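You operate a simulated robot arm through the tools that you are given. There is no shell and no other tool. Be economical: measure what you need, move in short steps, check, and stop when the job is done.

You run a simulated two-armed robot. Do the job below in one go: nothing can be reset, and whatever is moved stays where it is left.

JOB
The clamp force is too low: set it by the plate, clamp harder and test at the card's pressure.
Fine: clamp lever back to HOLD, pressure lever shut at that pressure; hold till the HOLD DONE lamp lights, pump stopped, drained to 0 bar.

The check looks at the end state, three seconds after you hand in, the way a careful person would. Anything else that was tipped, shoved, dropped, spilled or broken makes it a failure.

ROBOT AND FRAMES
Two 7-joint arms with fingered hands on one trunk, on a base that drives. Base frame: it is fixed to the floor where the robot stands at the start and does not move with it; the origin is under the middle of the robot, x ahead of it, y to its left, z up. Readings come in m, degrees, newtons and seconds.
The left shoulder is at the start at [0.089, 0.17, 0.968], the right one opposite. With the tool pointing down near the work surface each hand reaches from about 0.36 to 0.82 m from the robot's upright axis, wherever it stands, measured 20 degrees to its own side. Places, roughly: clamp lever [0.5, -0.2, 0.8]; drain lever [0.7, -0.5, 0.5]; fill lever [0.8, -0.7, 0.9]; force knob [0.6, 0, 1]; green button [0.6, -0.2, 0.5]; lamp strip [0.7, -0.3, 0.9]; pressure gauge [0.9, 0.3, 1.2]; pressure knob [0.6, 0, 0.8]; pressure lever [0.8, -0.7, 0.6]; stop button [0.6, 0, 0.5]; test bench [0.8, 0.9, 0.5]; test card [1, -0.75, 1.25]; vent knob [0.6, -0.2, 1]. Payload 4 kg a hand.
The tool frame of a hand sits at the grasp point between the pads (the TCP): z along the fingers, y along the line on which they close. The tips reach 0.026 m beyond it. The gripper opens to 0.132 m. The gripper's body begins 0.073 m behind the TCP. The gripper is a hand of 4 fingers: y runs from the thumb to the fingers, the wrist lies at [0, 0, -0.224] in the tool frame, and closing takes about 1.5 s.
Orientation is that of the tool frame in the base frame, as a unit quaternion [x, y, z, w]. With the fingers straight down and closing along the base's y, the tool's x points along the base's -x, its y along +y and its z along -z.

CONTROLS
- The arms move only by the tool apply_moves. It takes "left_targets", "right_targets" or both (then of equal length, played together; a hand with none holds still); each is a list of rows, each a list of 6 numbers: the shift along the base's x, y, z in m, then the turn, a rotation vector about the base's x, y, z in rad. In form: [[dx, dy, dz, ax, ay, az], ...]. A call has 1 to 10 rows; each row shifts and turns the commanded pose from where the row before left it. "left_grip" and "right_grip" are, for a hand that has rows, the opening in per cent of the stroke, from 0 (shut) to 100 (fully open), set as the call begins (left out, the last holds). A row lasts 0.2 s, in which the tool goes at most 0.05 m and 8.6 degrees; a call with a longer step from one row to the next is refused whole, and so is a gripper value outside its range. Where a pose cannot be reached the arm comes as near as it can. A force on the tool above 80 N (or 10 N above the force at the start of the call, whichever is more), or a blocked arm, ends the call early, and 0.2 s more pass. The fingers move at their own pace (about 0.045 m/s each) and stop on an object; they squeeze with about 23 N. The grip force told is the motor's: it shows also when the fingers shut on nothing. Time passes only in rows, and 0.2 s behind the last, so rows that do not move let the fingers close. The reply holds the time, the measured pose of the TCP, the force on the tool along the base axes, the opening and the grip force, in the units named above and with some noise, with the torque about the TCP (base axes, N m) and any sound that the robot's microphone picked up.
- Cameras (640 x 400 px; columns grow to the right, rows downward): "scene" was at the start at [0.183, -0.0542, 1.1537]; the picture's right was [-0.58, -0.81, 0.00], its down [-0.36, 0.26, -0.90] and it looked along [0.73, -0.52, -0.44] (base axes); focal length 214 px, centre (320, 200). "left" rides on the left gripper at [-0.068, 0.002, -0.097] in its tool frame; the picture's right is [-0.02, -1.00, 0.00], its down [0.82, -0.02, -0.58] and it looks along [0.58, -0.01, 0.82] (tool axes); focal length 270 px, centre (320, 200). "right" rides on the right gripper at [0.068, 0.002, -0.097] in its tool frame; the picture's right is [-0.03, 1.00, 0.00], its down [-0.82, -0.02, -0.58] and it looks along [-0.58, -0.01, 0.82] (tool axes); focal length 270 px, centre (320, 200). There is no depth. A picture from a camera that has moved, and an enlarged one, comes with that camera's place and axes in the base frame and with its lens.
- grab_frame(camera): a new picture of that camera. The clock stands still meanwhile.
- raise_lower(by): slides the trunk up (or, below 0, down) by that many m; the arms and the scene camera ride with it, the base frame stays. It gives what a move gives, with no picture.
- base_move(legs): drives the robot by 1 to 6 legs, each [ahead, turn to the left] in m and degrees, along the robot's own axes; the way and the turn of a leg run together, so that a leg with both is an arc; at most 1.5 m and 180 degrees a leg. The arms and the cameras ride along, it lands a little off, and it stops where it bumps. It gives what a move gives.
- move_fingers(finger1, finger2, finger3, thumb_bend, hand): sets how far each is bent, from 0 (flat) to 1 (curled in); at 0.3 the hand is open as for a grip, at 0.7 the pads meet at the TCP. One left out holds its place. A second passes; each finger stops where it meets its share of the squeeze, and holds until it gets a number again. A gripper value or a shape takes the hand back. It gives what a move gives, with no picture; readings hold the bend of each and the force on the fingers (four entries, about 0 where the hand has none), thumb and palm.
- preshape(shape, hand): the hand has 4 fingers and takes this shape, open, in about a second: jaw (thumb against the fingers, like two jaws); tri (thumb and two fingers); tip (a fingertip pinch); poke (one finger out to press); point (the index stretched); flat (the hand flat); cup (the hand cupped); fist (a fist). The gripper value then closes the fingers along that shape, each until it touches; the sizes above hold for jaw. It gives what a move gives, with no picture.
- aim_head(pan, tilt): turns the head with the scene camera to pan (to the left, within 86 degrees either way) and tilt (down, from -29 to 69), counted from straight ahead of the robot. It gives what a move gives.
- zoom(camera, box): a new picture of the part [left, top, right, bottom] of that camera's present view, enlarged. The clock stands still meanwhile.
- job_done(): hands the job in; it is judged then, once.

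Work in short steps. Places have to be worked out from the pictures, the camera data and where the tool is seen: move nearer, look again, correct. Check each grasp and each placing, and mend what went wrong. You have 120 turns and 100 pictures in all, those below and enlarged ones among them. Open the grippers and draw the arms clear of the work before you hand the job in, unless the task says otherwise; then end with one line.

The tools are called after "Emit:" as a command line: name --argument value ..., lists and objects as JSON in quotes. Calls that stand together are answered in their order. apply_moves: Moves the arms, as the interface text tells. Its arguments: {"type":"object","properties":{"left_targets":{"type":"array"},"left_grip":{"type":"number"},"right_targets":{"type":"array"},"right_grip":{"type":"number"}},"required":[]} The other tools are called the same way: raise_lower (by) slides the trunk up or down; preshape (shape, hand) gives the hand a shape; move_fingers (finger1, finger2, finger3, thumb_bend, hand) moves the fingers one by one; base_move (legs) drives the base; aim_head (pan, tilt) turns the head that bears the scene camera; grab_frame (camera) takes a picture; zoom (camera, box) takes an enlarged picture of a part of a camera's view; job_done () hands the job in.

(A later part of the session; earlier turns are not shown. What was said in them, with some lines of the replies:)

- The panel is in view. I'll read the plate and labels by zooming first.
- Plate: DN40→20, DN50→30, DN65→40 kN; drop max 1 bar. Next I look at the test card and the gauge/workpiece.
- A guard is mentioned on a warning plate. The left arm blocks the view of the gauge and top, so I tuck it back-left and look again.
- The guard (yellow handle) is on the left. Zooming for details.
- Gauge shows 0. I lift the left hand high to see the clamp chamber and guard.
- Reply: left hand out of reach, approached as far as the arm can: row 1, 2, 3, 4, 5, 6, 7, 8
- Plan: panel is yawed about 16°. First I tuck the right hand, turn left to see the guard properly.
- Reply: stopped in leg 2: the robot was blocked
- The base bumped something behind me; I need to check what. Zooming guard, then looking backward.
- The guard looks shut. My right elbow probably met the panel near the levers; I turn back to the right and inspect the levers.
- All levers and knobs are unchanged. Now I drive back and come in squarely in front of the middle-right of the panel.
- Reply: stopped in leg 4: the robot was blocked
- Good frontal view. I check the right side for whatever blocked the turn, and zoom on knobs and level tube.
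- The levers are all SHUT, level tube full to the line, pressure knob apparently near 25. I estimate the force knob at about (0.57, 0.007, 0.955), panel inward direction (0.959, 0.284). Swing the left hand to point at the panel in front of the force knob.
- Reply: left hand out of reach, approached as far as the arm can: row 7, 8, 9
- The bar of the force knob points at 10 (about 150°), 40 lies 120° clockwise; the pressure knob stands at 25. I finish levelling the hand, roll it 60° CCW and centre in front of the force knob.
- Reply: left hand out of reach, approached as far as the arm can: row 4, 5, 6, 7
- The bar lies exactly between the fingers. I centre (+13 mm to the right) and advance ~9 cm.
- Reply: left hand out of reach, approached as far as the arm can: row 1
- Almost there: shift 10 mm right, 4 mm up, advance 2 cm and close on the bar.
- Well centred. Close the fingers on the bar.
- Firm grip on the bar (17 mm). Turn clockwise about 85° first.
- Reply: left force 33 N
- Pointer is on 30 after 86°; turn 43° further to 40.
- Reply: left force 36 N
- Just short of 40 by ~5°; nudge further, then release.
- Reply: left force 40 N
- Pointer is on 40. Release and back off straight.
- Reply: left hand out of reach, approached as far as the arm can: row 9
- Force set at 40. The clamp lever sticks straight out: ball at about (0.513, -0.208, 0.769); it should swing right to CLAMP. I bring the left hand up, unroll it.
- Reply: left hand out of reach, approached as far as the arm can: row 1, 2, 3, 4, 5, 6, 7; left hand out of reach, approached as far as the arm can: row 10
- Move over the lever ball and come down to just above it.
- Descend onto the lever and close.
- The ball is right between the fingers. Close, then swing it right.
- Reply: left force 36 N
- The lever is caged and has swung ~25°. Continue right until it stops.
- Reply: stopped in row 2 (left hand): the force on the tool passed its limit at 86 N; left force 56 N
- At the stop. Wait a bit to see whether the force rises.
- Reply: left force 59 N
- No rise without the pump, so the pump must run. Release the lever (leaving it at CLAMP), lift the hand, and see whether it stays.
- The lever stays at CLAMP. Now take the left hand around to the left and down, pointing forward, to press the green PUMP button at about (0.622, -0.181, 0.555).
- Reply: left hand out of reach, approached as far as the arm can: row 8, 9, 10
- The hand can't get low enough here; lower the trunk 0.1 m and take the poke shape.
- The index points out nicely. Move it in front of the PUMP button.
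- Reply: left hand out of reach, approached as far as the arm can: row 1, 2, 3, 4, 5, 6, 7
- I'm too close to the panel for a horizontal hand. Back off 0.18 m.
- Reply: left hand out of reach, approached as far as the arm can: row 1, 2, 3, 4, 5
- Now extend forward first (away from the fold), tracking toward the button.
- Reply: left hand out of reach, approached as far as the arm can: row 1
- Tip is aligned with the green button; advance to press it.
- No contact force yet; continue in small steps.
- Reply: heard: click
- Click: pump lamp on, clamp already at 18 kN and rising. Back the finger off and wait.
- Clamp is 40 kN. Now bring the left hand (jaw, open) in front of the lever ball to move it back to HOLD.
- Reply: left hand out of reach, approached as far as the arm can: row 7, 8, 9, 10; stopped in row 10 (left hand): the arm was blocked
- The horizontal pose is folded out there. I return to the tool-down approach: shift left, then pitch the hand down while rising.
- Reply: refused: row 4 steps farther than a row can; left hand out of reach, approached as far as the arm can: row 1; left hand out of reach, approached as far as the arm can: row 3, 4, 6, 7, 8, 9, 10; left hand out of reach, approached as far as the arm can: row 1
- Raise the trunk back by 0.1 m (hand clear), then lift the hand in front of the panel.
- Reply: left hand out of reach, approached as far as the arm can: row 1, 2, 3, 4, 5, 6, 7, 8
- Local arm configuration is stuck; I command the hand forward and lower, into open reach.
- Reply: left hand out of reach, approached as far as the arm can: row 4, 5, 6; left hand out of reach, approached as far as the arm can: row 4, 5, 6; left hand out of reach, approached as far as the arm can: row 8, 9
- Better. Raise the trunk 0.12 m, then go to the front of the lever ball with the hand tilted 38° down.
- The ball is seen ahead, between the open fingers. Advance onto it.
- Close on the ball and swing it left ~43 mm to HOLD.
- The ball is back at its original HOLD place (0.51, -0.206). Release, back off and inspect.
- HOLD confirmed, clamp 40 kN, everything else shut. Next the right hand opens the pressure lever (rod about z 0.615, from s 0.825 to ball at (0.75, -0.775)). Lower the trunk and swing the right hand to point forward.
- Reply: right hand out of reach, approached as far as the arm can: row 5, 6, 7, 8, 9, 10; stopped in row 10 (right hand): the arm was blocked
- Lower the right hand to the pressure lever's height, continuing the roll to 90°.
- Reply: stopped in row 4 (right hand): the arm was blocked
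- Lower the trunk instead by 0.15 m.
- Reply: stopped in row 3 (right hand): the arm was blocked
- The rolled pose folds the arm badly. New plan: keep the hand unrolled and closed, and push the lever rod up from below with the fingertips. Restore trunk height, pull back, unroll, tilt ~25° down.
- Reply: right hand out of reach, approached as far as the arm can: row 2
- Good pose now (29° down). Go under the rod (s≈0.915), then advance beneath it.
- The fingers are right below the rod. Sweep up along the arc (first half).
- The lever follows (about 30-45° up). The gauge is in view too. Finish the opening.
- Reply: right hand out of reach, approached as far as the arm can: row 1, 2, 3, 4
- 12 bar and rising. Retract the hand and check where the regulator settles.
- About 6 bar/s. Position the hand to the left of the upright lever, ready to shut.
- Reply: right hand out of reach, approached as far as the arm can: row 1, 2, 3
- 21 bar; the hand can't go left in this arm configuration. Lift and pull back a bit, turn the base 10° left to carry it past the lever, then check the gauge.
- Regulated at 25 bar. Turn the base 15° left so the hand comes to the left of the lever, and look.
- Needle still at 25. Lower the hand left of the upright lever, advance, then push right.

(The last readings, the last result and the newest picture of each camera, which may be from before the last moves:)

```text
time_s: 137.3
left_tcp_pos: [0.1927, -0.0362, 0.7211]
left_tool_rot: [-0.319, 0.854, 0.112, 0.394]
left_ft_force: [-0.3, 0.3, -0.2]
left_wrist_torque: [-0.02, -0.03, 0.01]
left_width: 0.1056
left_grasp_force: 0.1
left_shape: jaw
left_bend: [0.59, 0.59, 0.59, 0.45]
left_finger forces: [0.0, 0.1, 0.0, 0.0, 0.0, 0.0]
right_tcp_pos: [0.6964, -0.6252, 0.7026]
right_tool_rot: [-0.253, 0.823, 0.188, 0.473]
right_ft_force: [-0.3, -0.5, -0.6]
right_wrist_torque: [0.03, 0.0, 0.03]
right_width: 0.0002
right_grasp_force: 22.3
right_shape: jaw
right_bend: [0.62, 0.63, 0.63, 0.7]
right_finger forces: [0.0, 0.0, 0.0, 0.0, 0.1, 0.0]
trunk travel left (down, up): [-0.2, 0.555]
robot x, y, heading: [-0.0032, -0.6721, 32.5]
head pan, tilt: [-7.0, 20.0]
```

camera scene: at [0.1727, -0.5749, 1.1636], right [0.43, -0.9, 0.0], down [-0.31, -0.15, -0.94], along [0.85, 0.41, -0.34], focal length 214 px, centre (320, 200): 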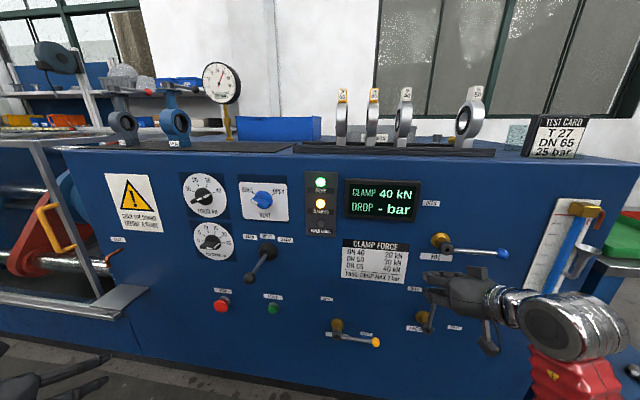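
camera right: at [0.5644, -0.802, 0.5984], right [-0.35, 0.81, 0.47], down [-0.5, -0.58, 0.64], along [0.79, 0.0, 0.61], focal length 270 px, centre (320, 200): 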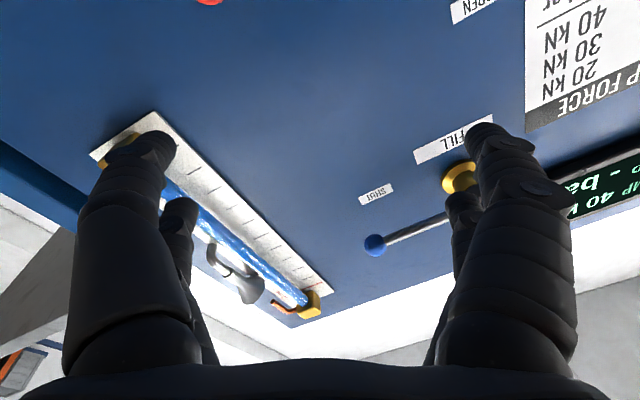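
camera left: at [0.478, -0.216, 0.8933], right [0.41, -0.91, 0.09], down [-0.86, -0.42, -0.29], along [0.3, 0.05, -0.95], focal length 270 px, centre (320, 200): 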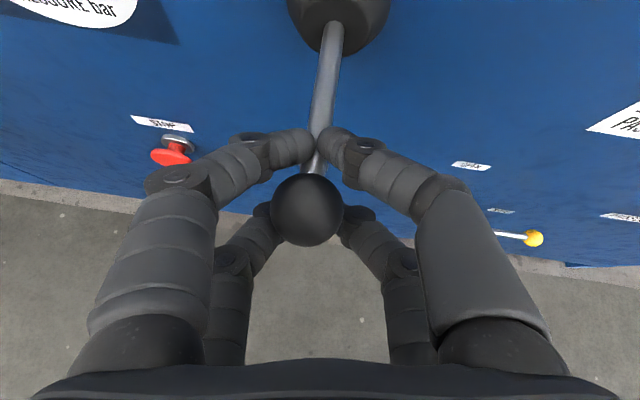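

Reached without contact. Sweep right and down along the arc.

Emit:
apply_moves --right_targets '[[0.0057, -0.0192, 0.008, 0, 0, 0], [0.0058, -0.0197, 0.003, 0, 0, 0], [0.0061, -0.0206, 0, 0, 0, 0], [0.006, -0.0201, -0.006, 0, 0, 0], [0.0057, -0.0192, -0.012, 0, 0, 0], [0.0054, -0.0182, -0.016, 0, 0, 0], [0.0006, -0.0019, -0.014, 0, 0, 0]]'

Emit:
zoom --camera "scene" --box '[330, 210, 570, 390]'

```text
time_s: 138.9
left_tcp_pos: [0.1925, -0.037, 0.7218]
left_tool_rot: [-0.317, 0.855, 0.112, 0.396]
left_ft_force: [0.5, -0.2, 0.6]
left_wrist_torque: [0.02, -0.04, 0.01]
left_width: 0.1056
left_grasp_force: 0.1
left_shape: jaw
left_bend: [0.59, 0.59, 0.59, 0.45]
left_finger forces: [0.0, 0.0, 0.1, 0.0, 0.1, 0.1]
right_tcp_pos: [0.7322, -0.7448, 0.6659]
right_tool_rot: [-0.253, 0.822, 0.189, 0.473]
right_ft_force: [-0.9, -0.1, 0.0]
right_wrist_torque: [0.03, -0.02, -0.01]
right_width: 0.0
right_grasp_force: 23.2
right_shape: jaw
right_bend: [0.62, 0.63, 0.63, 0.7]
right_finger forces: [0.0, 0.0, 0.2, 0.0, 0.0, 0.1]
trunk travel left (down, up): [-0.2, 0.555]
robot x, y, heading: [-0.0046, -0.6729, 32.5]
head pan, tilt: [-7.0, 20.0]
```

```text
2.22 times, centred on (450, 300) of scene
camera zoom: at [0.1729, -0.5753, 1.1636], right [0.43, -0.9, 0.0], down [-0.31, -0.15, -0.94], along [0.85, 0.41, -0.34], focal length 477 px, centre (31, -22)
```

zoom: 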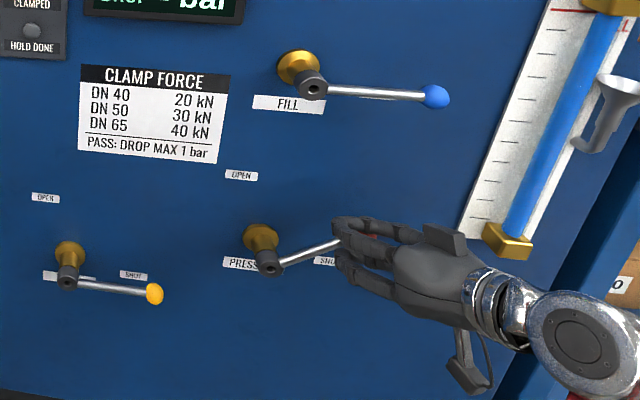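

About 25° left to shut. Push down further.

Emit:
apply_moves --right_targets '[[0.0006, -0.0019, -0.018, 0, 0, 0], [0, 0, -0.018, 0, 0, 0], [0, 0, -0.012, 0, 0, 0], [0, 0, -0.006, 0, 0, 0]]'

Emit:
zoom --camera "scene" --box '[330, 160, 570, 360]'

```text
time_s: 139.9
left_tcp_pos: [0.193, -0.0369, 0.7219]
left_tool_rot: [-0.318, 0.854, 0.112, 0.395]
left_ft_force: [0.6, -0.5, -0.5]
left_wrist_torque: [-0.02, 0.0, 0.0]
left_width: 0.1054
left_grasp_force: 0.1
left_shape: jaw
left_bend: [0.59, 0.59, 0.59, 0.45]
left_finger forces: [0.0, 0.1, 0.1, 0.1, 0.1, 0.0]
right_tcp_pos: [0.7313, -0.7479, 0.6126]
right_tool_rot: [-0.252, 0.823, 0.188, 0.474]
right_ft_force: [0.3, -0.3, 0.2]
right_wrist_torque: [0.0, -0.01, 0.03]
right_width: 0.0
right_grasp_force: 22.8
right_shape: jaw
right_bend: [0.62, 0.63, 0.63, 0.7]
right_finger forces: [0.0, 0.1, 0.0, 0.0, 0.0, 0.0]
trunk travel left (down, up): [-0.2, 0.555]
robot x, y, heading: [-0.0021, -0.6709, 32.3]
head pan, tilt: [-7.0, 20.0]
```

```text
2.00 times, centred on (450, 260) of scene
camera zoom: at [0.1729, -0.5753, 1.1636], right [0.43, -0.9, 0.0], down [-0.31, -0.15, -0.94], along [0.85, 0.41, -0.34], focal length 429 px, centre (60, 80)
```

zoom: 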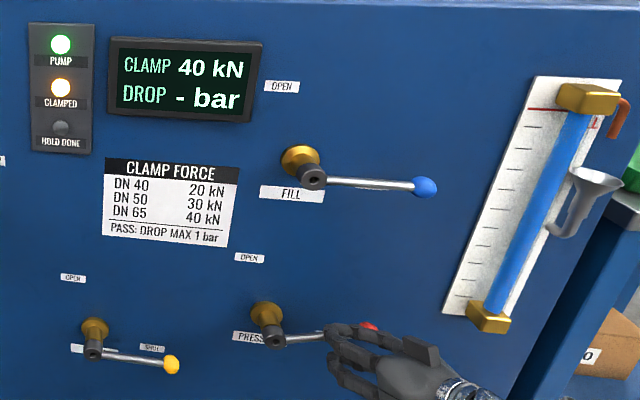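

Still ~12° short (the shut drain lever slopes more). Push down until resistance.

Emit:
apply_moves --right_targets '[[0, 0, -0.012, 0, 0, 0], [0, 0, -0.012, 0, 0, 0], [0, 0, -0.008, 0, 0, 0], [0, 0, 0, 0, 0, 0]]'

Emit:
grab_frame --camera "scene"

```text
time_s: 140.9
left_tcp_pos: [0.1922, -0.0372, 0.7233]
left_tool_rot: [-0.318, 0.854, 0.112, 0.396]
left_ft_force: [-0.2, 0.6, 0.0]
left_wrist_torque: [0.01, -0.02, -0.03]
left_width: 0.1053
left_grasp_force: 0.0
left_shape: jaw
left_bend: [0.59, 0.59, 0.59, 0.45]
left_finger forces: [0.0, 0.0, 0.0, 0.0, 0.1, 0.0]
right_tcp_pos: [0.7305, -0.745, 0.5868]
right_tool_rot: [-0.253, 0.82, 0.188, 0.478]
right_ft_force: [3.0, 0.4, 21.5]
right_wrist_torque: [0.44, -0.5, -0.08]
right_width: 0.0001
right_grasp_force: 22.9
right_shape: jaw
right_bend: [0.62, 0.63, 0.63, 0.7]
right_finger forces: [0.0, 0.1, 0.0, 0.0, 0.0, 0.0]
trunk travel left (down, up): [-0.2, 0.555]
robot x, y, heading: [-0.0013, -0.6748, 32.4]
head pan, tilt: [-7.0, 20.0]
```

```text
8 pictures are left
camera scene: at [0.1708, -0.5753, 1.1643], right [0.43, -0.9, 0.0], down [-0.31, -0.15, -0.94], along [0.85, 0.41, -0.34], focal length 214 px, centre (320, 200)
```

scene: 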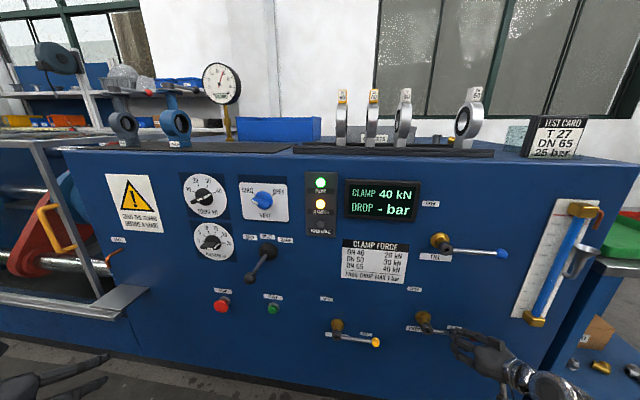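

Solid stop felt: the pressure lever is shut at 25 bar. Retract the right hand, and meanwhile form the left index for the STOP button.

Emit:
apply_moves --right_targets '[[0, 0, 0.02, 0, 0, 0], [0, 0, 0.02, 0, 0, 0], [-0.035, -0.02, 0, 0, 0, 0], [-0.035, -0.02, 0, 0, 0, 0], [-0.03, -0.02, 0, 0, 0, 0]]'

Emit:
preshape --shape "point" --hand "left"

Emit:
apply_moves --left_targets '[[0.0334, -0.0019, -0.0263, 0.0774, -0.1214, 0], [0.0334, -0.0019, -0.0263, 0.0774, -0.1214, 0], [0.0334, -0.0019, -0.0263, 0.0774, -0.1214, 0], [0.0334, -0.0019, -0.0263, 0.0774, -0.1214, 0], [0.0334, -0.0019, -0.0263, 0.0774, -0.1214, 0], [0.0334, -0.0019, -0.0263, 0, 0, 0], [0.0334, -0.0019, -0.0263, 0, 0, 0], [0, 0, 0, 0, 0, 0]]'

```text
time_s: 142.1
left_tcp_pos: [0.1921, -0.0378, 0.7211]
left_tool_rot: [-0.319, 0.854, 0.113, 0.395]
left_ft_force: [-0.6, 1.2, 0.0]
left_wrist_torque: [0.01, -0.02, 0.0]
left_width: 0.1057
left_grasp_force: 0.1
left_shape: jaw
left_bend: [0.59, 0.59, 0.59, 0.45]
left_finger forces: [0.0, 0.0, 0.0, 0.0, 0.0, 0.0]
right_tcp_pos: [0.6317, -0.8021, 0.6194]
right_tool_rot: [-0.254, 0.823, 0.189, 0.473]
right_ft_force: [-0.4, 0.1, 0.1]
right_wrist_torque: [0.04, -0.02, 0.02]
right_width: 0.0002
right_grasp_force: 22.9
right_shape: jaw
right_bend: [0.62, 0.63, 0.63, 0.7]
right_finger forces: [0.0, 0.0, 0.0, 0.1, 0.0, 0.0]
trunk travel left (down, up): [-0.2, 0.555]
robot x, y, heading: [-0.0032, -0.6738, 32.5]
head pan, tilt: [-7.0, 20.0]
```

```text
time_s: 143.0
left_tcp_pos: [0.1914, -0.0365, 0.7224]
left_tool_rot: [-0.318, 0.855, 0.112, 0.395]
left_ft_force: [-0.6, -1.2, 0.9]
left_wrist_torque: [-0.06, 0.01, 0.04]
left_width: 0.0
left_grasp_force: 0.0
left_shape: point
left_bend: [0.0, 1.0, 1.0, 0.42]
left_finger forces: [0.0, 0.1, 0.0, 0.1, 0.0, 0.0]
right_tcp_pos: [0.6312, -0.803, 0.6193]
right_tool_rot: [-0.252, 0.823, 0.188, 0.473]
right_ft_force: [-0.2, 0.5, -0.4]
right_wrist_torque: [0.01, -0.02, 0.0]
right_width: 0.0
right_grasp_force: 22.4
right_shape: jaw
right_bend: [0.62, 0.63, 0.63, 0.7]
right_finger forces: [0.0, 0.0, 0.0, 0.0, 0.0, 0.1]
trunk travel left (down, up): [-0.2, 0.555]
robot x, y, heading: [-0.0039, -0.6716, 32.7]
head pan, tilt: [-7.0, 20.0]
```

```text
time_s: 144.8
left_tcp_pos: [0.3851, -0.0249, 0.6747]
left_tool_rot: [-0.257, 0.662, 0.172, 0.683]
left_ft_force: [0.3, -1.1, -0.4]
left_wrist_torque: [0.03, -0.05, -0.02]
left_width: 0.0
left_grasp_force: 0.0
left_shape: point
left_bend: [0.0, 1.0, 1.0, 0.43]
left_finger forces: [0.0, 0.0, 0.1, 0.1, 0.0, 0.0]
left hand out of reach, approached as far as the arm can: row 4, 5, 6, 7
right_tcp_pos: [0.6316, -0.8041, 0.6186]
right_tool_rot: [-0.253, 0.822, 0.188, 0.474]
right_ft_force: [1.2, -0.6, 0.6]
right_wrist_torque: [-0.05, 0.02, 0.02]
right_width: 0.0
right_grasp_force: 23.2
right_shape: jaw
right_bend: [0.62, 0.63, 0.63, 0.7]
right_finger forces: [0.1, 0.0, 0.1, 0.1, 0.0, 0.0]
trunk travel left (down, up): [-0.2, 0.555]
robot x, y, heading: [-0.0059, -0.6717, 32.4]
head pan, tilt: [-7.0, 20.0]
```

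Lower the trunk 0.135 m to bring the index to STOP height, then look through the left camera.

Emit:
raise_lower --by -0.135

Emit:
grab_frame --camera "left"

```text
time_s: 146.4
left_tcp_pos: [0.3839, -0.0243, 0.5421]
left_tool_rot: [-0.257, 0.661, 0.173, 0.684]
left_ft_force: [0.1, -0.3, -0.4]
left_wrist_torque: [0.02, 0.0, 0.01]
left_width: 0.0
left_grasp_force: 0.0
left_shape: point
left_bend: [0.0, 1.0, 1.0, 0.43]
left_finger forces: [0.1, 0.0, 0.0, 0.0, 0.1, 0.0]
right_tcp_pos: [0.6301, -0.8079, 0.4845]
right_tool_rot: [-0.253, 0.823, 0.188, 0.473]
right_ft_force: [-0.5, -0.3, -0.2]
right_wrist_torque: [-0.01, 0.02, 0.01]
right_width: 0.0
right_grasp_force: 23.2
right_shape: jaw
right_bend: [0.62, 0.63, 0.63, 0.7]
right_finger forces: [0.1, 0.0, 0.0, 0.1, 0.0, 0.0]
trunk travel left (down, up): [-0.065, 0.69]
robot x, y, heading: [-0.0055, -0.6752, 32.8]
head pan, tilt: [-7.0, 20.0]
```

```text
7 pictures are left
camera left: at [0.2989, -0.0717, 0.6129], right [0.57, -0.81, 0.15], down [-0.4, -0.43, -0.8], along [0.71, 0.4, -0.57], focal length 270 px, centre (320, 200)
```

left: 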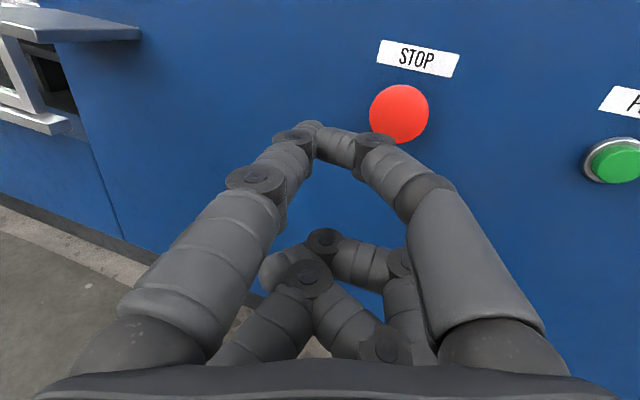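

The index tip is straight on the tool axis; STOP is 11 cm ahead. Approach to 4 cm, and give the hold time before checking the lamp.

Emit:
apply_moves --left_targets '[[0.025, -0.002, -0.001, 0, 0, 0], [0.025, -0.002, -0.001, 0, 0, 0], [0.025, -0.002, -0.001, 0, 0, 0], [0, 0, 0, 0, 0, 0], [0, 0, 0, 0, 0, 0], [0, 0, 0, 0, 0, 0], [0, 0, 0, 0, 0, 0], [0, 0, 0, 0, 0, 0], [0, 0, 0, 0, 0, 0], [0, 0, 0, 0, 0, 0]]'

Emit:
apply_moves --left_targets '[[0, 0, 0, 0, 0, 0], [0, 0, 0, 0, 0, 0], [0, 0, 0, 0, 0, 0], [0, 0, 0, 0, 0, 0], [0, 0, 0, 0, 0, 0], [0, 0, 0, 0, 0, 0], [0, 0, 0, 0, 0, 0], [0, 0, 0, 0, 0, 0], [0, 0, 0, 0, 0, 0], [0, 0, 0, 0, 0, 0]]'

Emit:
apply_moves --left_targets '[[0, 0, 0, 0, 0, 0], [0, 0, 0, 0, 0, 0], [0, 0, 0, 0, 0, 0], [0, 0, 0, 0, 0, 0], [0, 0, 0, 0, 0, 0], [0, 0, 0, 0, 0, 0], [0, 0, 0, 0, 0, 0], [0, 0, 0, 0, 0, 0], [0, 0, 0, 0, 0, 0], [0, 0, 0, 0, 0, 0]]'

Emit:
grab_frame --camera "scene"

```text
time_s: 148.6
left_tcp_pos: [0.4576, -0.0314, 0.5365]
left_tool_rot: [-0.257, 0.661, 0.172, 0.683]
left_ft_force: [0.0, 0.1, 0.2]
left_wrist_torque: [-0.01, -0.02, -0.02]
left_width: 0.0
left_grasp_force: 0.0
left_shape: point
left_bend: [0.0, 1.0, 1.0, 0.43]
left_finger forces: [0.0, 0.0, 0.1, 0.0, 0.0, 0.0]
right_tcp_pos: [0.6302, -0.8075, 0.4841]
right_tool_rot: [-0.252, 0.823, 0.188, 0.473]
right_ft_force: [0.6, 0.4, 0.3]
right_wrist_torque: [-0.02, 0.01, 0.04]
right_width: 0.0
right_grasp_force: 22.9
right_shape: jaw
right_bend: [0.62, 0.63, 0.63, 0.7]
right_finger forces: [0.1, 0.1, 0.0, 0.1, 0.0, 0.0]
trunk travel left (down, up): [-0.065, 0.69]
robot x, y, heading: [-0.003, -0.6727, 32.5]
head pan, tilt: [-7.0, 20.0]
```

```text
time_s: 150.8
left_tcp_pos: [0.4577, -0.0305, 0.5371]
left_tool_rot: [-0.255, 0.662, 0.171, 0.684]
left_ft_force: [-0.1, 0.1, 0.1]
left_wrist_torque: [0.03, -0.01, 0.0]
left_width: 0.0
left_grasp_force: 0.1
left_shape: point
left_bend: [0.0, 1.0, 1.0, 0.44]
left_finger forces: [0.1, 0.0, 0.0, 0.1, 0.0, 0.0]
right_tcp_pos: [0.631, -0.8065, 0.4843]
right_tool_rot: [-0.253, 0.823, 0.188, 0.473]
right_ft_force: [-1.2, 0.5, 0.3]
right_wrist_torque: [-0.03, 0.04, 0.01]
right_width: 0.0
right_grasp_force: 23.2
right_shape: jaw
right_bend: [0.62, 0.63, 0.63, 0.7]
right_finger forces: [0.1, 0.1, 0.1, 0.0, 0.1, 0.0]
trunk travel left (down, up): [-0.065, 0.69]
robot x, y, heading: [0.0012, -0.6733, 32.6]
head pan, tilt: [-7.0, 20.0]
```

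```text
time_s: 153.0
left_tcp_pos: [0.4585, -0.0317, 0.5381]
left_tool_rot: [-0.257, 0.661, 0.172, 0.684]
left_ft_force: [-0.8, 0.4, 0.4]
left_wrist_torque: [-0.04, 0.0, 0.01]
left_width: 0.0
left_grasp_force: 0.0
left_shape: point
left_bend: [0.0, 1.0, 1.0, 0.44]
left_finger forces: [0.0, 0.0, 0.0, 0.1, 0.0, 0.0]
right_tcp_pos: [0.6297, -0.8077, 0.4845]
right_tool_rot: [-0.254, 0.823, 0.189, 0.472]
right_ft_force: [0.4, 0.1, 0.8]
right_wrist_torque: [0.07, -0.03, -0.03]
right_width: 0.0
right_grasp_force: 22.6
right_shape: jaw
right_bend: [0.62, 0.63, 0.63, 0.7]
right_finger forces: [0.0, 0.0, 0.1, 0.0, 0.1, 0.0]
trunk travel left (down, up): [-0.065, 0.69]
robot x, y, heading: [-0.0012, -0.6766, 32.6]
head pan, tilt: [-7.0, 20.0]
```

```text
6 pictures are left
camera scene: at [0.2314, -0.5379, 1.0184], right [0.43, -0.9, 0.0], down [-0.31, -0.15, -0.94], along [0.85, 0.41, -0.34], focal length 214 px, centre (320, 200)
```

scene: 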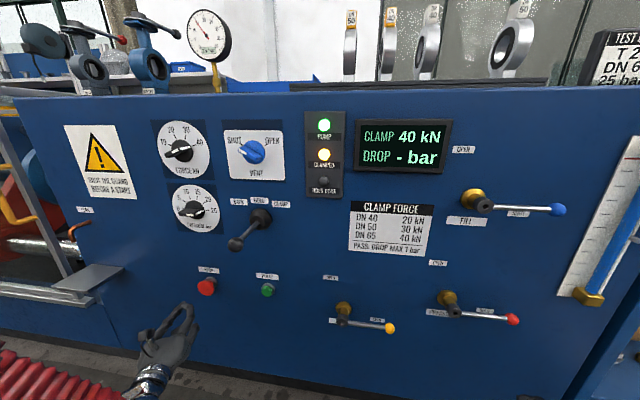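

HOLD DONE isn't lit and the needle looks lower. Zoom.

Emit:
zoom --camera "scene" --box '[180, 0, 460, 260]'

```text
1.54 times, centred on (320, 130) of scene
camera zoom: at [0.2314, -0.5379, 1.0184], right [0.43, -0.9, 0.0], down [-0.31, -0.15, -0.94], along [0.85, 0.41, -0.34], focal length 330 px, centre (320, 308)
```

zoom: 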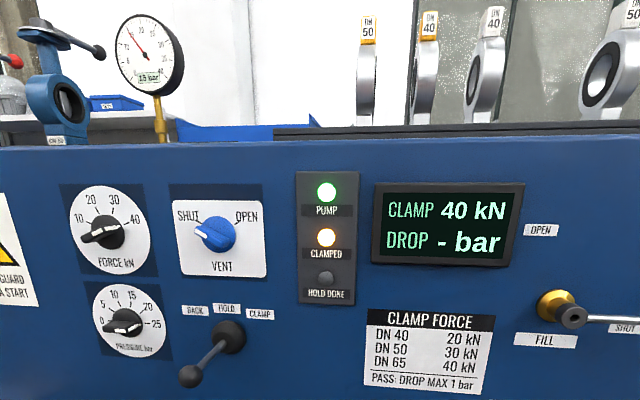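

Pressure has fallen to ~15 bar, so something leaks. I suspect the vent knob may be not fully shut; zoom on it.

Emit:
zoom --camera "scene" --box '[150, 115, 300, 240]'

```text
3.20 times, centred on (225, 178) of scene
camera zoom: at [0.2314, -0.5379, 1.0184], right [0.43, -0.9, 0.0], down [-0.31, -0.15, -0.94], along [0.85, 0.41, -0.34], focal length 686 px, centre (624, 272)
```

zoom: 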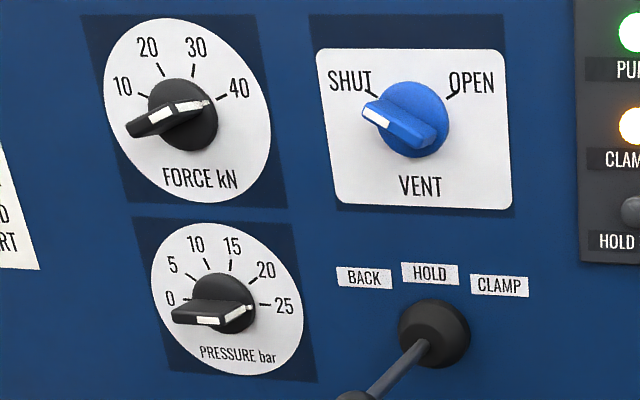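

Vent and knobs read correct (SHUT, 40, 25). Check the LEAK outlet for a seal leak.

Emit:
zoom --camera "scene" --box '[40, 200, 140, 300]'

```text
4.00 times, centred on (90, 250) of scene
camera zoom: at [0.2314, -0.5379, 1.0184], right [0.43, -0.9, 0.0], down [-0.31, -0.15, -0.94], along [0.85, 0.41, -0.34], focal length 858 px, centre (1240, 0)
```

zoom: 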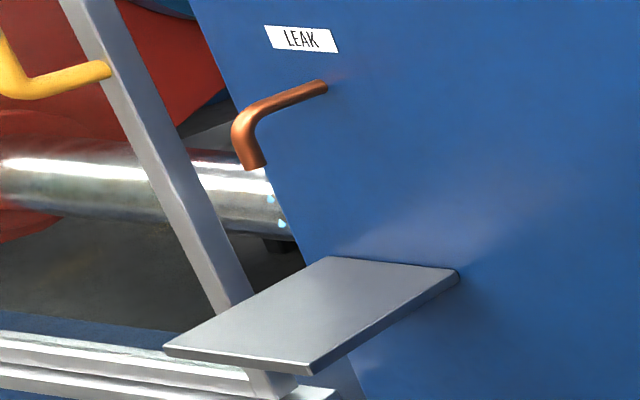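

Drips at LEAK. Before anything else, see whether the hold finishes and what DROP it reports: wait further.

Emit:
apply_moves --left_targets '[[0, 0, 0, 0, 0, 0], [0, 0, 0, 0, 0, 0], [0, 0, 0, 0, 0, 0], [0, 0, 0, 0, 0, 0], [0, 0, 0, 0, 0, 0], [0, 0, 0, 0, 0, 0], [0, 0, 0, 0, 0, 0], [0, 0, 0, 0, 0, 0], [0, 0, 0, 0, 0, 0], [0, 0, 0, 0, 0, 0]]'

Emit:
apply_moves --left_targets '[[0, 0, 0, 0, 0, 0], [0, 0, 0, 0, 0, 0], [0, 0, 0, 0, 0, 0], [0, 0, 0, 0, 0, 0], [0, 0, 0, 0, 0, 0], [0, 0, 0, 0, 0, 0], [0, 0, 0, 0, 0, 0], [0, 0, 0, 0, 0, 0], [0, 0, 0, 0, 0, 0], [0, 0, 0, 0, 0, 0]]'

Emit:
apply_moves --left_targets '[[0, 0, 0, 0, 0, 0], [0, 0, 0, 0, 0, 0], [0, 0, 0, 0, 0, 0], [0, 0, 0, 0, 0, 0], [0, 0, 0, 0, 0, 0], [0, 0, 0, 0, 0, 0], [0, 0, 0, 0, 0, 0], [0, 0, 0, 0, 0, 0], [0, 0, 0, 0, 0, 0], [0, 0, 0, 0, 0, 0]]'

Emit:
apply_moves --left_targets '[[0, 0, 0, 0, 0, 0], [0, 0, 0, 0, 0, 0], [0, 0, 0, 0, 0, 0], [0, 0, 0, 0, 0, 0], [0, 0, 0, 0, 0, 0], [0, 0, 0, 0, 0, 0], [0, 0, 0, 0, 0, 0], [0, 0, 0, 0, 0, 0], [0, 0, 0, 0, 0, 0], [0, 0, 0, 0, 0, 0]]'

Emit:
zoom --camera "scene" --box '[180, 0, 460, 200]'

```text
time_s: 155.2
left_tcp_pos: [0.4566, -0.0308, 0.5375]
left_tool_rot: [-0.256, 0.662, 0.172, 0.684]
left_ft_force: [0.5, -0.4, 0.1]
left_wrist_torque: [-0.03, 0.02, 0.01]
left_width: 0.0003
left_grasp_force: 0.2
left_shape: point
left_bend: [0.0, 1.0, 1.0, 0.44]
left_finger forces: [0.1, 0.0, 0.0, 0.0, 0.0, 0.0]
right_tcp_pos: [0.6313, -0.8077, 0.4842]
right_tool_rot: [-0.253, 0.823, 0.188, 0.473]
right_ft_force: [-0.4, -0.5, 0.0]
right_wrist_torque: [0.01, -0.03, -0.01]
right_width: 0.0002
right_grasp_force: 22.8
right_shape: jaw
right_bend: [0.62, 0.63, 0.63, 0.7]
right_finger forces: [0.0, 0.1, 0.0, 0.0, 0.0, 0.1]
trunk travel left (down, up): [-0.065, 0.69]
robot x, y, heading: [-0.0032, -0.6759, 32.7]
head pan, tilt: [-7.0, 20.0]
```

```text
time_s: 157.4
left_tcp_pos: [0.4588, -0.0318, 0.5363]
left_tool_rot: [-0.258, 0.661, 0.173, 0.683]
left_ft_force: [-0.2, 0.8, -0.4]
left_wrist_torque: [-0.05, 0.02, -0.03]
left_width: 0.0
left_grasp_force: 0.0
left_shape: point
left_bend: [0.0, 1.0, 1.0, 0.44]
left_finger forces: [0.1, 0.1, 0.0, 0.0, 0.0, 0.1]
right_tcp_pos: [0.631, -0.8074, 0.4835]
right_tool_rot: [-0.253, 0.822, 0.188, 0.474]
right_ft_force: [0.1, 0.9, 1.4]
right_wrist_torque: [-0.01, -0.03, -0.04]
right_width: 0.0
right_grasp_force: 23.0
right_shape: jaw
right_bend: [0.62, 0.63, 0.63, 0.7]
right_finger forces: [0.0, 0.1, 0.1, 0.1, 0.0, 0.0]
trunk travel left (down, up): [-0.065, 0.69]
robot x, y, heading: [-0.0025, -0.6728, 32.5]
head pan, tilt: [-7.0, 20.0]
```

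```text
time_s: 159.6
left_tcp_pos: [0.4583, -0.0303, 0.5364]
left_tool_rot: [-0.256, 0.662, 0.172, 0.684]
left_ft_force: [0.9, 0.4, 0.9]
left_wrist_torque: [0.02, 0.04, 0.02]
left_width: 0.0001
left_grasp_force: 0.1
left_shape: point
left_bend: [0.0, 1.0, 1.0, 0.44]
left_finger forces: [0.1, 0.0, 0.0, 0.0, 0.0, 0.0]
right_tcp_pos: [0.6305, -0.8069, 0.4847]
right_tool_rot: [-0.253, 0.823, 0.188, 0.473]
right_ft_force: [-0.2, 0.2, 0.7]
right_wrist_torque: [0.01, 0.03, 0.05]
right_width: 0.0
right_grasp_force: 23.5
right_shape: jaw
right_bend: [0.62, 0.63, 0.63, 0.7]
right_finger forces: [0.1, 0.0, 0.1, 0.0, 0.0, 0.0]
trunk travel left (down, up): [-0.065, 0.69]
robot x, y, heading: [-0.0038, -0.6729, 32.7]
head pan, tilt: [-7.0, 20.0]
```

```text
time_s: 161.8
left_tcp_pos: [0.4587, -0.0317, 0.5369]
left_tool_rot: [-0.257, 0.661, 0.171, 0.684]
left_ft_force: [-0.8, 0.4, 0.0]
left_wrist_torque: [0.04, 0.0, -0.02]
left_width: 0.0002
left_grasp_force: 0.1
left_shape: point
left_bend: [0.0, 1.0, 1.0, 0.44]
left_finger forces: [0.0, 0.0, 0.0, 0.1, 0.0, 0.0]
right_tcp_pos: [0.6309, -0.8062, 0.4844]
right_tool_rot: [-0.253, 0.823, 0.188, 0.473]
right_ft_force: [0.2, -0.1, -0.9]
right_wrist_torque: [0.0, 0.01, -0.02]
right_width: 0.0001
right_grasp_force: 22.6
right_shape: jaw
right_bend: [0.62, 0.63, 0.63, 0.7]
right_finger forces: [0.0, 0.1, 0.0, 0.0, 0.0, 0.0]
trunk travel left (down, up): [-0.065, 0.69]
robot x, y, heading: [-0.0009, -0.6746, 32.7]
head pan, tilt: [-7.0, 20.0]
```

```text
2.00 times, centred on (320, 100) of scene
camera zoom: at [0.2314, -0.5379, 1.0184], right [0.43, -0.9, 0.0], down [-0.31, -0.15, -0.94], along [0.85, 0.41, -0.34], focal length 429 px, centre (320, 400)
```

zoom: 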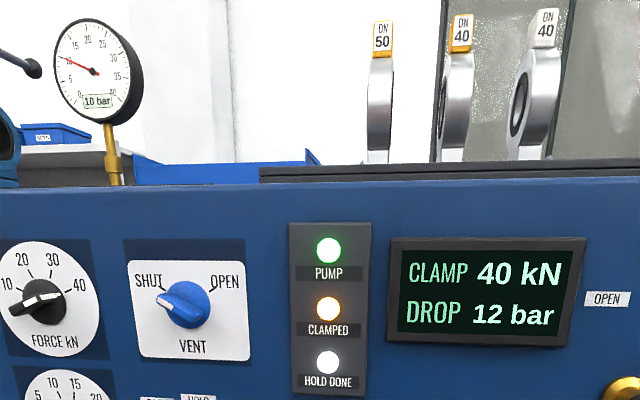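

HOLD DONE is lit (measured DROP 12 bar, noted). Now press STOP.

Emit:
apply_moves --left_targets '[[0.013, -0.001, 0, 0, 0, 0], [0.013, 0, 0, 0, 0, 0], [0.01, 0.001, 0, 0, 0, 0], [0.008, 0.002, 0, 0, 0, 0], [0, 0, 0, 0, 0, 0]]'

```text
time_s: 163.0
left_tcp_pos: [0.5027, -0.029, 0.5398]
left_tool_rot: [-0.256, 0.662, 0.171, 0.684]
left_ft_force: [0.7, -0.5, 0.2]
left_wrist_torque: [0.0, 0.02, -0.02]
left_width: 0.0
left_grasp_force: 0.0
left_shape: point
left_bend: [0.0, 1.0, 1.0, 0.44]
left_finger forces: [0.1, 0.0, 0.0, 0.1, 0.0, 0.0]
right_tcp_pos: [0.6295, -0.8073, 0.4841]
right_tool_rot: [-0.253, 0.823, 0.188, 0.473]
right_ft_force: [0.3, 1.0, 0.5]
right_wrist_torque: [-0.01, -0.02, -0.01]
right_width: 0.0003
right_grasp_force: 22.2
right_shape: jaw
right_bend: [0.62, 0.63, 0.63, 0.7]
right_finger forces: [0.0, 0.1, 0.1, 0.0, 0.1, 0.0]
trunk travel left (down, up): [-0.065, 0.69]
robot x, y, heading: [-0.0001, -0.6739, 32.8]
head pan, tilt: [-7.0, 20.0]
```

Emit:
apply_moves --left_targets '[[0.0077, 0.0023, 0, 0, 0, 0], [0.0077, 0.0023, 0, 0, 0, 0], [0.0077, 0.0023, 0, 0, 0, 0], [0, 0, 0, 0, 0, 0]]'

```text
time_s: 164.0
left_tcp_pos: [0.5238, -0.0218, 0.5378]
left_tool_rot: [-0.257, 0.662, 0.173, 0.683]
left_ft_force: [-1.8, 0.6, 0.5]
left_wrist_torque: [0.04, -0.01, 0.06]
left_width: 0.0001
left_grasp_force: 0.1
left_shape: point
left_bend: [0.0, 1.0, 1.0, 0.44]
left_finger forces: [0.0, 0.0, 0.0, 0.1, 0.0, 0.0]
right_tcp_pos: [0.63, -0.8073, 0.4841]
right_tool_rot: [-0.253, 0.822, 0.188, 0.474]
right_ft_force: [-0.4, 0.0, -0.1]
right_wrist_torque: [0.01, -0.01, 0.0]
right_width: 0.0
right_grasp_force: 23.1
right_shape: jaw
right_bend: [0.62, 0.63, 0.63, 0.7]
right_finger forces: [0.0, 0.0, 0.0, 0.0, 0.0, 0.0]
trunk travel left (down, up): [-0.065, 0.69]
robot x, y, heading: [-0.0023, -0.6734, 32.5]
head pan, tilt: [-7.0, 20.0]
```

Slight contact beginning; press further.

Emit:
apply_moves --left_targets '[[0.0067, 0.002, 0, 0, 0, 0], [0.0067, 0.002, 0, 0, 0, 0], [0, 0, 0, 0, 0, 0]]'

```text
time_s: 164.8
left_tcp_pos: [0.5338, -0.0185, 0.5375]
left_tool_rot: [-0.256, 0.664, 0.171, 0.681]
left_ft_force: [-47.9, -25.7, -3.0]
left_wrist_torque: [0.24, -0.51, 0.77]
left_width: 0.0002
left_grasp_force: 0.0
left_shape: point
left_bend: [0.0, 1.0, 1.0, 0.44]
left_finger forces: [75.0, 0.1, 0.1, 0.1, 0.0, 0.1]
left hand out of reach, approached as far as the arm can: row 2
right_tcp_pos: [0.6304, -0.8078, 0.4853]
right_tool_rot: [-0.253, 0.822, 0.189, 0.474]
right_ft_force: [-0.8, -0.4, -0.6]
right_wrist_torque: [0.03, -0.01, 0.01]
right_width: 0.0
right_grasp_force: 22.9
right_shape: jaw
right_bend: [0.62, 0.63, 0.63, 0.7]
right_finger forces: [0.0, 0.0, 0.0, 0.0, 0.1, 0.0]
trunk travel left (down, up): [-0.065, 0.69]
robot x, y, heading: [-0.0021, -0.6759, 32.5]
head pan, tilt: [-7.0, 20.0]
heard: click
```

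Click: STOP pressed. Withdraw the left hand, then turn the base ~14° left so the right hand can reach the drain lever.

Emit:
apply_moves --left_targets '[[-0.012, -0.008, 0, 0, 0, 0], [-0.03, -0.018, 0, 0, 0, 0], [-0.03, -0.018, 0, 0, 0, 0], [-0.03, -0.018, 0, 0, 0, 0], [-0.03, -0.018, 0, 0, 0, 0]]'

Emit:
base_move --legs '[[0, 14.5]]'

```text
time_s: 166.0
left_tcp_pos: [0.405, -0.0966, 0.5427]
left_tool_rot: [-0.257, 0.661, 0.172, 0.684]
left_ft_force: [-0.5, 0.0, -0.5]
left_wrist_torque: [-0.01, -0.03, -0.01]
left_width: 0.0
left_grasp_force: 0.1
left_shape: point
left_bend: [0.0, 1.0, 1.0, 0.44]
left_finger forces: [0.0, 0.0, 0.0, 0.0, 0.0, 0.0]
right_tcp_pos: [0.6301, -0.8086, 0.4829]
right_tool_rot: [-0.253, 0.823, 0.188, 0.473]
right_ft_force: [-0.4, -0.4, -0.4]
right_wrist_torque: [0.0, 0.0, 0.02]
right_width: 0.0
right_grasp_force: 22.9
right_shape: jaw
right_bend: [0.62, 0.63, 0.63, 0.7]
right_finger forces: [0.0, 0.0, 0.0, 0.0, 0.0, 0.0]
trunk travel left (down, up): [-0.065, 0.69]
robot x, y, heading: [-0.0025, -0.6743, 32.4]
head pan, tilt: [-7.0, 20.0]
```

```text
time_s: 167.4
left_tcp_pos: [0.2437, -0.0132, 0.5423]
left_tool_rot: [-0.339, 0.623, 0.258, 0.656]
left_ft_force: [0.1, -0.2, -0.3]
left_wrist_torque: [0.02, -0.01, 0.04]
left_width: 0.0
left_grasp_force: 0.1
left_shape: point
left_bend: [0.0, 1.0, 1.0, 0.44]
left_finger forces: [0.1, 0.0, 0.0, 0.0, 0.0, 0.0]
right_tcp_pos: [0.6429, -0.6441, 0.4854]
right_tool_rot: [-0.356, 0.784, 0.247, 0.446]
right_ft_force: [-1.3, 0.0, -1.4]
right_wrist_torque: [0.0, 0.0, 0.03]
right_width: 0.0
right_grasp_force: 23.4
right_shape: jaw
right_bend: [0.62, 0.63, 0.63, 0.7]
right_finger forces: [0.0, 0.0, 0.1, 0.0, 0.0, 0.0]
trunk travel left (down, up): [-0.065, 0.69]
robot x, y, heading: [0.0064, -0.6894, 47.4]
head pan, tilt: [-7.0, 20.0]
```

Base turned cleanly. Bring the right fingertips under the drain rod (hub s≈0.58, ball s≈0.69, z≈0.525).

Emit:
apply_moves --right_targets '[[-0.0288, -0.0085, -0.028, 0, 0, 0], [-0.0118, 0.04, 0, 0, 0, 0], [-0.0118, 0.04, 0, 0, 0, 0], [-0.0118, 0.04, 0, 0, 0, 0], [0.0408, 0.012, 0, 0, 0, 0], [0.0408, 0.012, 0, 0, 0, 0], [0, 0, 0, 0, 0, 0]]'

Emit:
aim_head --pan -22 --tilt 20

```text
time_s: 169.0
left_tcp_pos: [0.2438, -0.0152, 0.5411]
left_tool_rot: [-0.339, 0.623, 0.258, 0.656]
left_ft_force: [0.1, 0.1, 0.2]
left_wrist_torque: [-0.02, -0.03, 0.01]
left_width: 0.0001
left_grasp_force: 0.0
left_shape: point
left_bend: [0.0, 1.0, 1.0, 0.44]
left_finger forces: [0.1, 0.1, 0.1, 0.0, 0.1, 0.0]
right_tcp_pos: [0.6591, -0.5099, 0.4559]
right_tool_rot: [-0.356, 0.784, 0.248, 0.445]
right_ft_force: [0.2, 0.0, 0.0]
right_wrist_torque: [0.01, -0.01, 0.0]
right_width: 0.0001
right_grasp_force: 23.2
right_shape: jaw
right_bend: [0.62, 0.63, 0.63, 0.7]
right_finger forces: [0.0, 0.1, 0.0, 0.1, 0.1, 0.1]
trunk travel left (down, up): [-0.065, 0.69]
robot x, y, heading: [0.0101, -0.6859, 47.2]
head pan, tilt: [-7.0, 20.0]
```

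```text
time_s: 169.8
left_tcp_pos: [0.2446, -0.0126, 0.5423]
left_tool_rot: [-0.338, 0.623, 0.258, 0.656]
left_ft_force: [-0.2, 0.2, 0.5]
left_wrist_torque: [-0.01, -0.02, 0.02]
left_width: 0.0001
left_grasp_force: 0.1
left_shape: point
left_bend: [0.0, 1.0, 1.0, 0.44]
left_finger forces: [0.0, 0.1, 0.0, 0.0, 0.1, 0.0]
right_tcp_pos: [0.6591, -0.509, 0.4566]
right_tool_rot: [-0.356, 0.783, 0.247, 0.446]
right_ft_force: [-0.1, -0.2, 0.3]
right_wrist_torque: [0.02, 0.02, 0.01]
right_width: 0.0
right_grasp_force: 22.8
right_shape: jaw
right_bend: [0.62, 0.63, 0.63, 0.7]
right_finger forces: [0.1, 0.0, 0.0, 0.1, 0.1, 0.1]
trunk travel left (down, up): [-0.065, 0.69]
robot x, y, heading: [0.0053, -0.687, 47.4]
head pan, tilt: [-22.0, 20.0]
```

Sweep up and left along the arc to open the drain.

Emit:
apply_moves --right_targets '[[0.0014, -0.0048, 0.03, 0, 0, 0], [0.0017, -0.0058, 0.03, 0, 0, 0], [0, 0, 0.028, 0, 0, 0], [-0.0023, 0.0077, 0.023, 0, 0, 0], [-0.0043, 0.0144, 0.02, 0, 0, 0], [-0.0051, 0.0173, 0.014, 0, 0, 0], [-0.0045, 0.0153, 0.009, 0, 0, 0], [-0.004, 0.0134, 0.003, 0, 0, 0]]'

Emit:
grab_frame --camera "scene"

```text
time_s: 171.6
left_tcp_pos: [0.2442, -0.0131, 0.5426]
left_tool_rot: [-0.339, 0.623, 0.258, 0.656]
left_ft_force: [0.4, -0.7, -0.3]
left_wrist_torque: [0.0, 0.0, -0.01]
left_width: 0.0001
left_grasp_force: 0.0
left_shape: point
left_bend: [0.0, 1.0, 1.0, 0.44]
left_finger forces: [0.1, 0.1, 0.0, 0.0, 0.1, 0.0]
right_tcp_pos: [0.6428, -0.4502, 0.6138]
right_tool_rot: [-0.356, 0.783, 0.247, 0.446]
right_ft_force: [0.0, 0.7, -0.3]
right_wrist_torque: [-0.01, -0.01, 0.01]
right_width: 0.0001
right_grasp_force: 23.2
right_shape: jaw
right_bend: [0.62, 0.62, 0.63, 0.7]
right_finger forces: [0.0, 0.0, 0.1, 0.1, 0.1, 0.0]
trunk travel left (down, up): [-0.065, 0.69]
robot x, y, heading: [0.0094, -0.6811, 47.3]
head pan, tilt: [-22.0, 20.0]
```

```text
1 pictures are left
camera scene: at [0.2129, -0.5159, 1.0184], right [0.43, -0.9, 0.0], down [-0.31, -0.15, -0.94], along [0.85, 0.4, -0.34], focal length 214 px, centre (320, 200)
```

scene: 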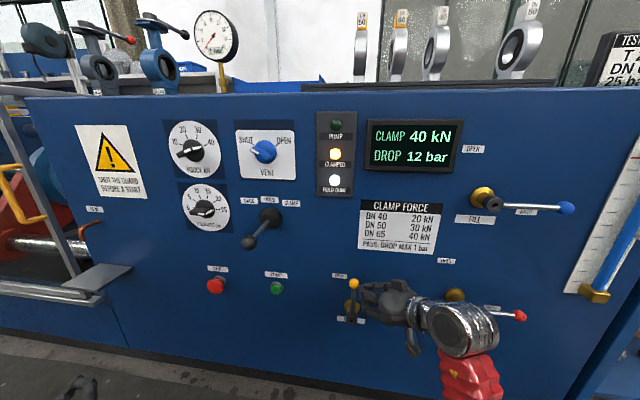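

The drain lever is up, PUMP lamp off, HOLD DONE lit, pressure falling. Withdraw the right hand, then open both hands clear of the panel.

Emit:
apply_moves --right_targets '[[-0.02, -0.026, 0.01, 0, 0, 0], [-0.02, -0.026, 0.01, 0, 0, 0], [-0.03, -0.025, 0.005, 0, 0, 0], [-0.035, -0.02, 0, 0, 0, 0], [-0.035, -0.015, 0, 0, 0, 0]]'

Emit:
preshape --shape "jaw" --hand "left"

Emit:
apply_moves --right_targets '[[-0.02, -0.01, 0, 0, 0, 0], [0, 0, 0, 0, 0, 0], [0, 0, 0, 0, 0, 0], [0, 0, 0, 0, 0, 0], [0, 0, 0, 0, 0, 0], [0, 0, 0, 0, 0, 0], [0, 0, 0, 0, 0, 0], [0, 0, 0, 0, 0, 0]]' --right_grip 100

Emit:
zoom --camera "scene" --box '[180, 0, 480, 330]'

```text
time_s: 172.8
left_tcp_pos: [0.2443, -0.0135, 0.5439]
left_tool_rot: [-0.339, 0.623, 0.259, 0.656]
left_ft_force: [0.3, 0.7, 0.3]
left_wrist_torque: [0.0, 0.01, -0.01]
left_width: 0.0001
left_grasp_force: 0.1
left_shape: point
left_bend: [0.0, 1.0, 1.0, 0.44]
left_finger forces: [0.0, 0.0, 0.1, 0.0, 0.0, 0.0]
right_tcp_pos: [0.6198, -0.5221, 0.5837]
right_tool_rot: [-0.356, 0.783, 0.247, 0.446]
right_ft_force: [0.4, 0.3, 0.3]
right_wrist_torque: [0.01, 0.0, 0.03]
right_width: 0.0003
right_grasp_force: 23.0
right_shape: jaw
right_bend: [0.62, 0.62, 0.63, 0.7]
right_finger forces: [0.1, 0.0, 0.1, 0.1, 0.0, 0.0]
right hand out of reach, approached as far as the arm can: row 2, 3, 4, 5
trunk travel left (down, up): [-0.065, 0.69]
robot x, y, heading: [0.0102, -0.6851, 47.5]
head pan, tilt: [-22.0, 20.0]
```

```text
time_s: 173.7
left_tcp_pos: [0.244, -0.0133, 0.5422]
left_tool_rot: [-0.339, 0.623, 0.257, 0.656]
left_ft_force: [-0.4, 0.7, -0.1]
left_wrist_torque: [-0.01, 0.01, -0.03]
left_width: 0.1319
left_grasp_force: 0.0
left_shape: jaw
left_bend: [0.3, 0.3, 0.3, 0.3]
left_finger forces: [0.0, 0.0, 0.1, 0.0, 0.0, 0.0]
right_tcp_pos: [0.6194, -0.5223, 0.5828]
right_tool_rot: [-0.356, 0.783, 0.247, 0.446]
right_ft_force: [0.4, -1.3, -0.3]
right_wrist_torque: [0.02, -0.02, -0.02]
right_width: 0.0
right_grasp_force: 22.5
right_shape: jaw
right_bend: [0.62, 0.62, 0.63, 0.7]
right_finger forces: [0.1, 0.0, 0.0, 0.0, 0.0, 0.0]
trunk travel left (down, up): [-0.065, 0.69]
robot x, y, heading: [0.0056, -0.683, 47.6]
head pan, tilt: [-22.0, 20.0]
```

```text
time_s: 175.5
left_tcp_pos: [0.2444, -0.0135, 0.5418]
left_tool_rot: [-0.338, 0.623, 0.258, 0.656]
left_ft_force: [-0.9, 0.6, -0.8]
left_wrist_torque: [0.02, 0.0, -0.03]
left_width: 0.1316
left_grasp_force: 0.0
left_shape: jaw
left_bend: [0.3, 0.3, 0.3, 0.3]
left_finger forces: [0.1, 0.0, 0.0, 0.1, 0.0, 0.0]
right_tcp_pos: [0.6144, -0.5292, 0.5727]
right_tool_rot: [-0.356, 0.784, 0.246, 0.445]
right_ft_force: [0.0, 0.1, -0.1]
right_wrist_torque: [-0.02, -0.03, 0.0]
right_width: 0.1319
right_grasp_force: 0.0
right_shape: jaw
right_bend: [0.3, 0.3, 0.3, 0.3]
right_finger forces: [0.0, 0.0, 0.1, 0.1, 0.0, 0.0]
right hand out of reach, approached as far as the arm can: row 1
trunk travel left (down, up): [-0.065, 0.69]
robot x, y, heading: [0.0076, -0.685, 47.3]
head pan, tilt: [-22.0, 20.0]
```

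```text
1.21 times, centred on (330, 165) of scene
camera zoom: at [0.2129, -0.5159, 1.0184], right [0.43, -0.9, 0.0], down [-0.31, -0.15, -0.94], along [0.85, 0.4, -0.34], focal length 260 px, centre (308, 242)
```

zoom: 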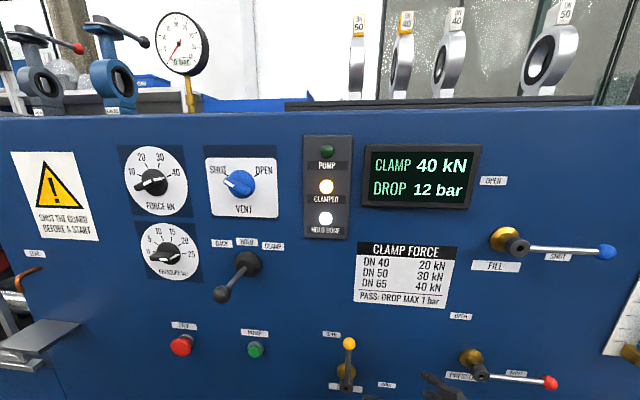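

Gauge shows 0 bar, drain open, pump off, HOLD DONE lit, clamp 40 kN at HOLD. Back the robot slightly so both open hands are clear.

Emit:
base_move --legs '[[-0.15, 0]]'

Emit:
job_done

```text
time_s: 176.8
left_tcp_pos: [0.1463, -0.123, 0.5426]
left_tool_rot: [-0.339, 0.623, 0.256, 0.657]
left_ft_force: [1.0, -0.4, -0.5]
left_wrist_torque: [-0.01, 0.0, 0.01]
left_width: 0.1318
left_grasp_force: 0.1
left_shape: jaw
left_bend: [0.3, 0.3, 0.3, 0.3]
left_finger forces: [0.1, 0.0, 0.0, 0.0, 0.1, 0.0]
right_tcp_pos: [0.5154, -0.6387, 0.5724]
right_tool_rot: [-0.355, 0.784, 0.246, 0.446]
right_ft_force: [0.1, -0.1, -0.5]
right_wrist_torque: [-0.01, 0.0, 0.0]
right_width: 0.1318
right_grasp_force: 0.0
right_shape: jaw
right_bend: [0.3, 0.3, 0.3, 0.3]
right_finger forces: [0.0, 0.0, 0.0, 0.0, 0.0, 0.0]
trunk travel left (down, up): [-0.065, 0.69]
robot x, y, heading: [-0.0911, -0.7974, 47.1]
head pan, tilt: [-22.0, 20.0]
```

```text
The job is handed in.
```

The procedure is complete, but the tested part did not pass: at 40 kN (plate value for DN 65) and 25 bar the DROP display read 12 bar against the plate's 1 bar limit, with drips at the LEAK outlet. The clamp lever is at HOLD, the pressure lever is shut, HOLD DONE is lit, the pump is stopped, and the gauge reads 0 bar with the drain lever left open.
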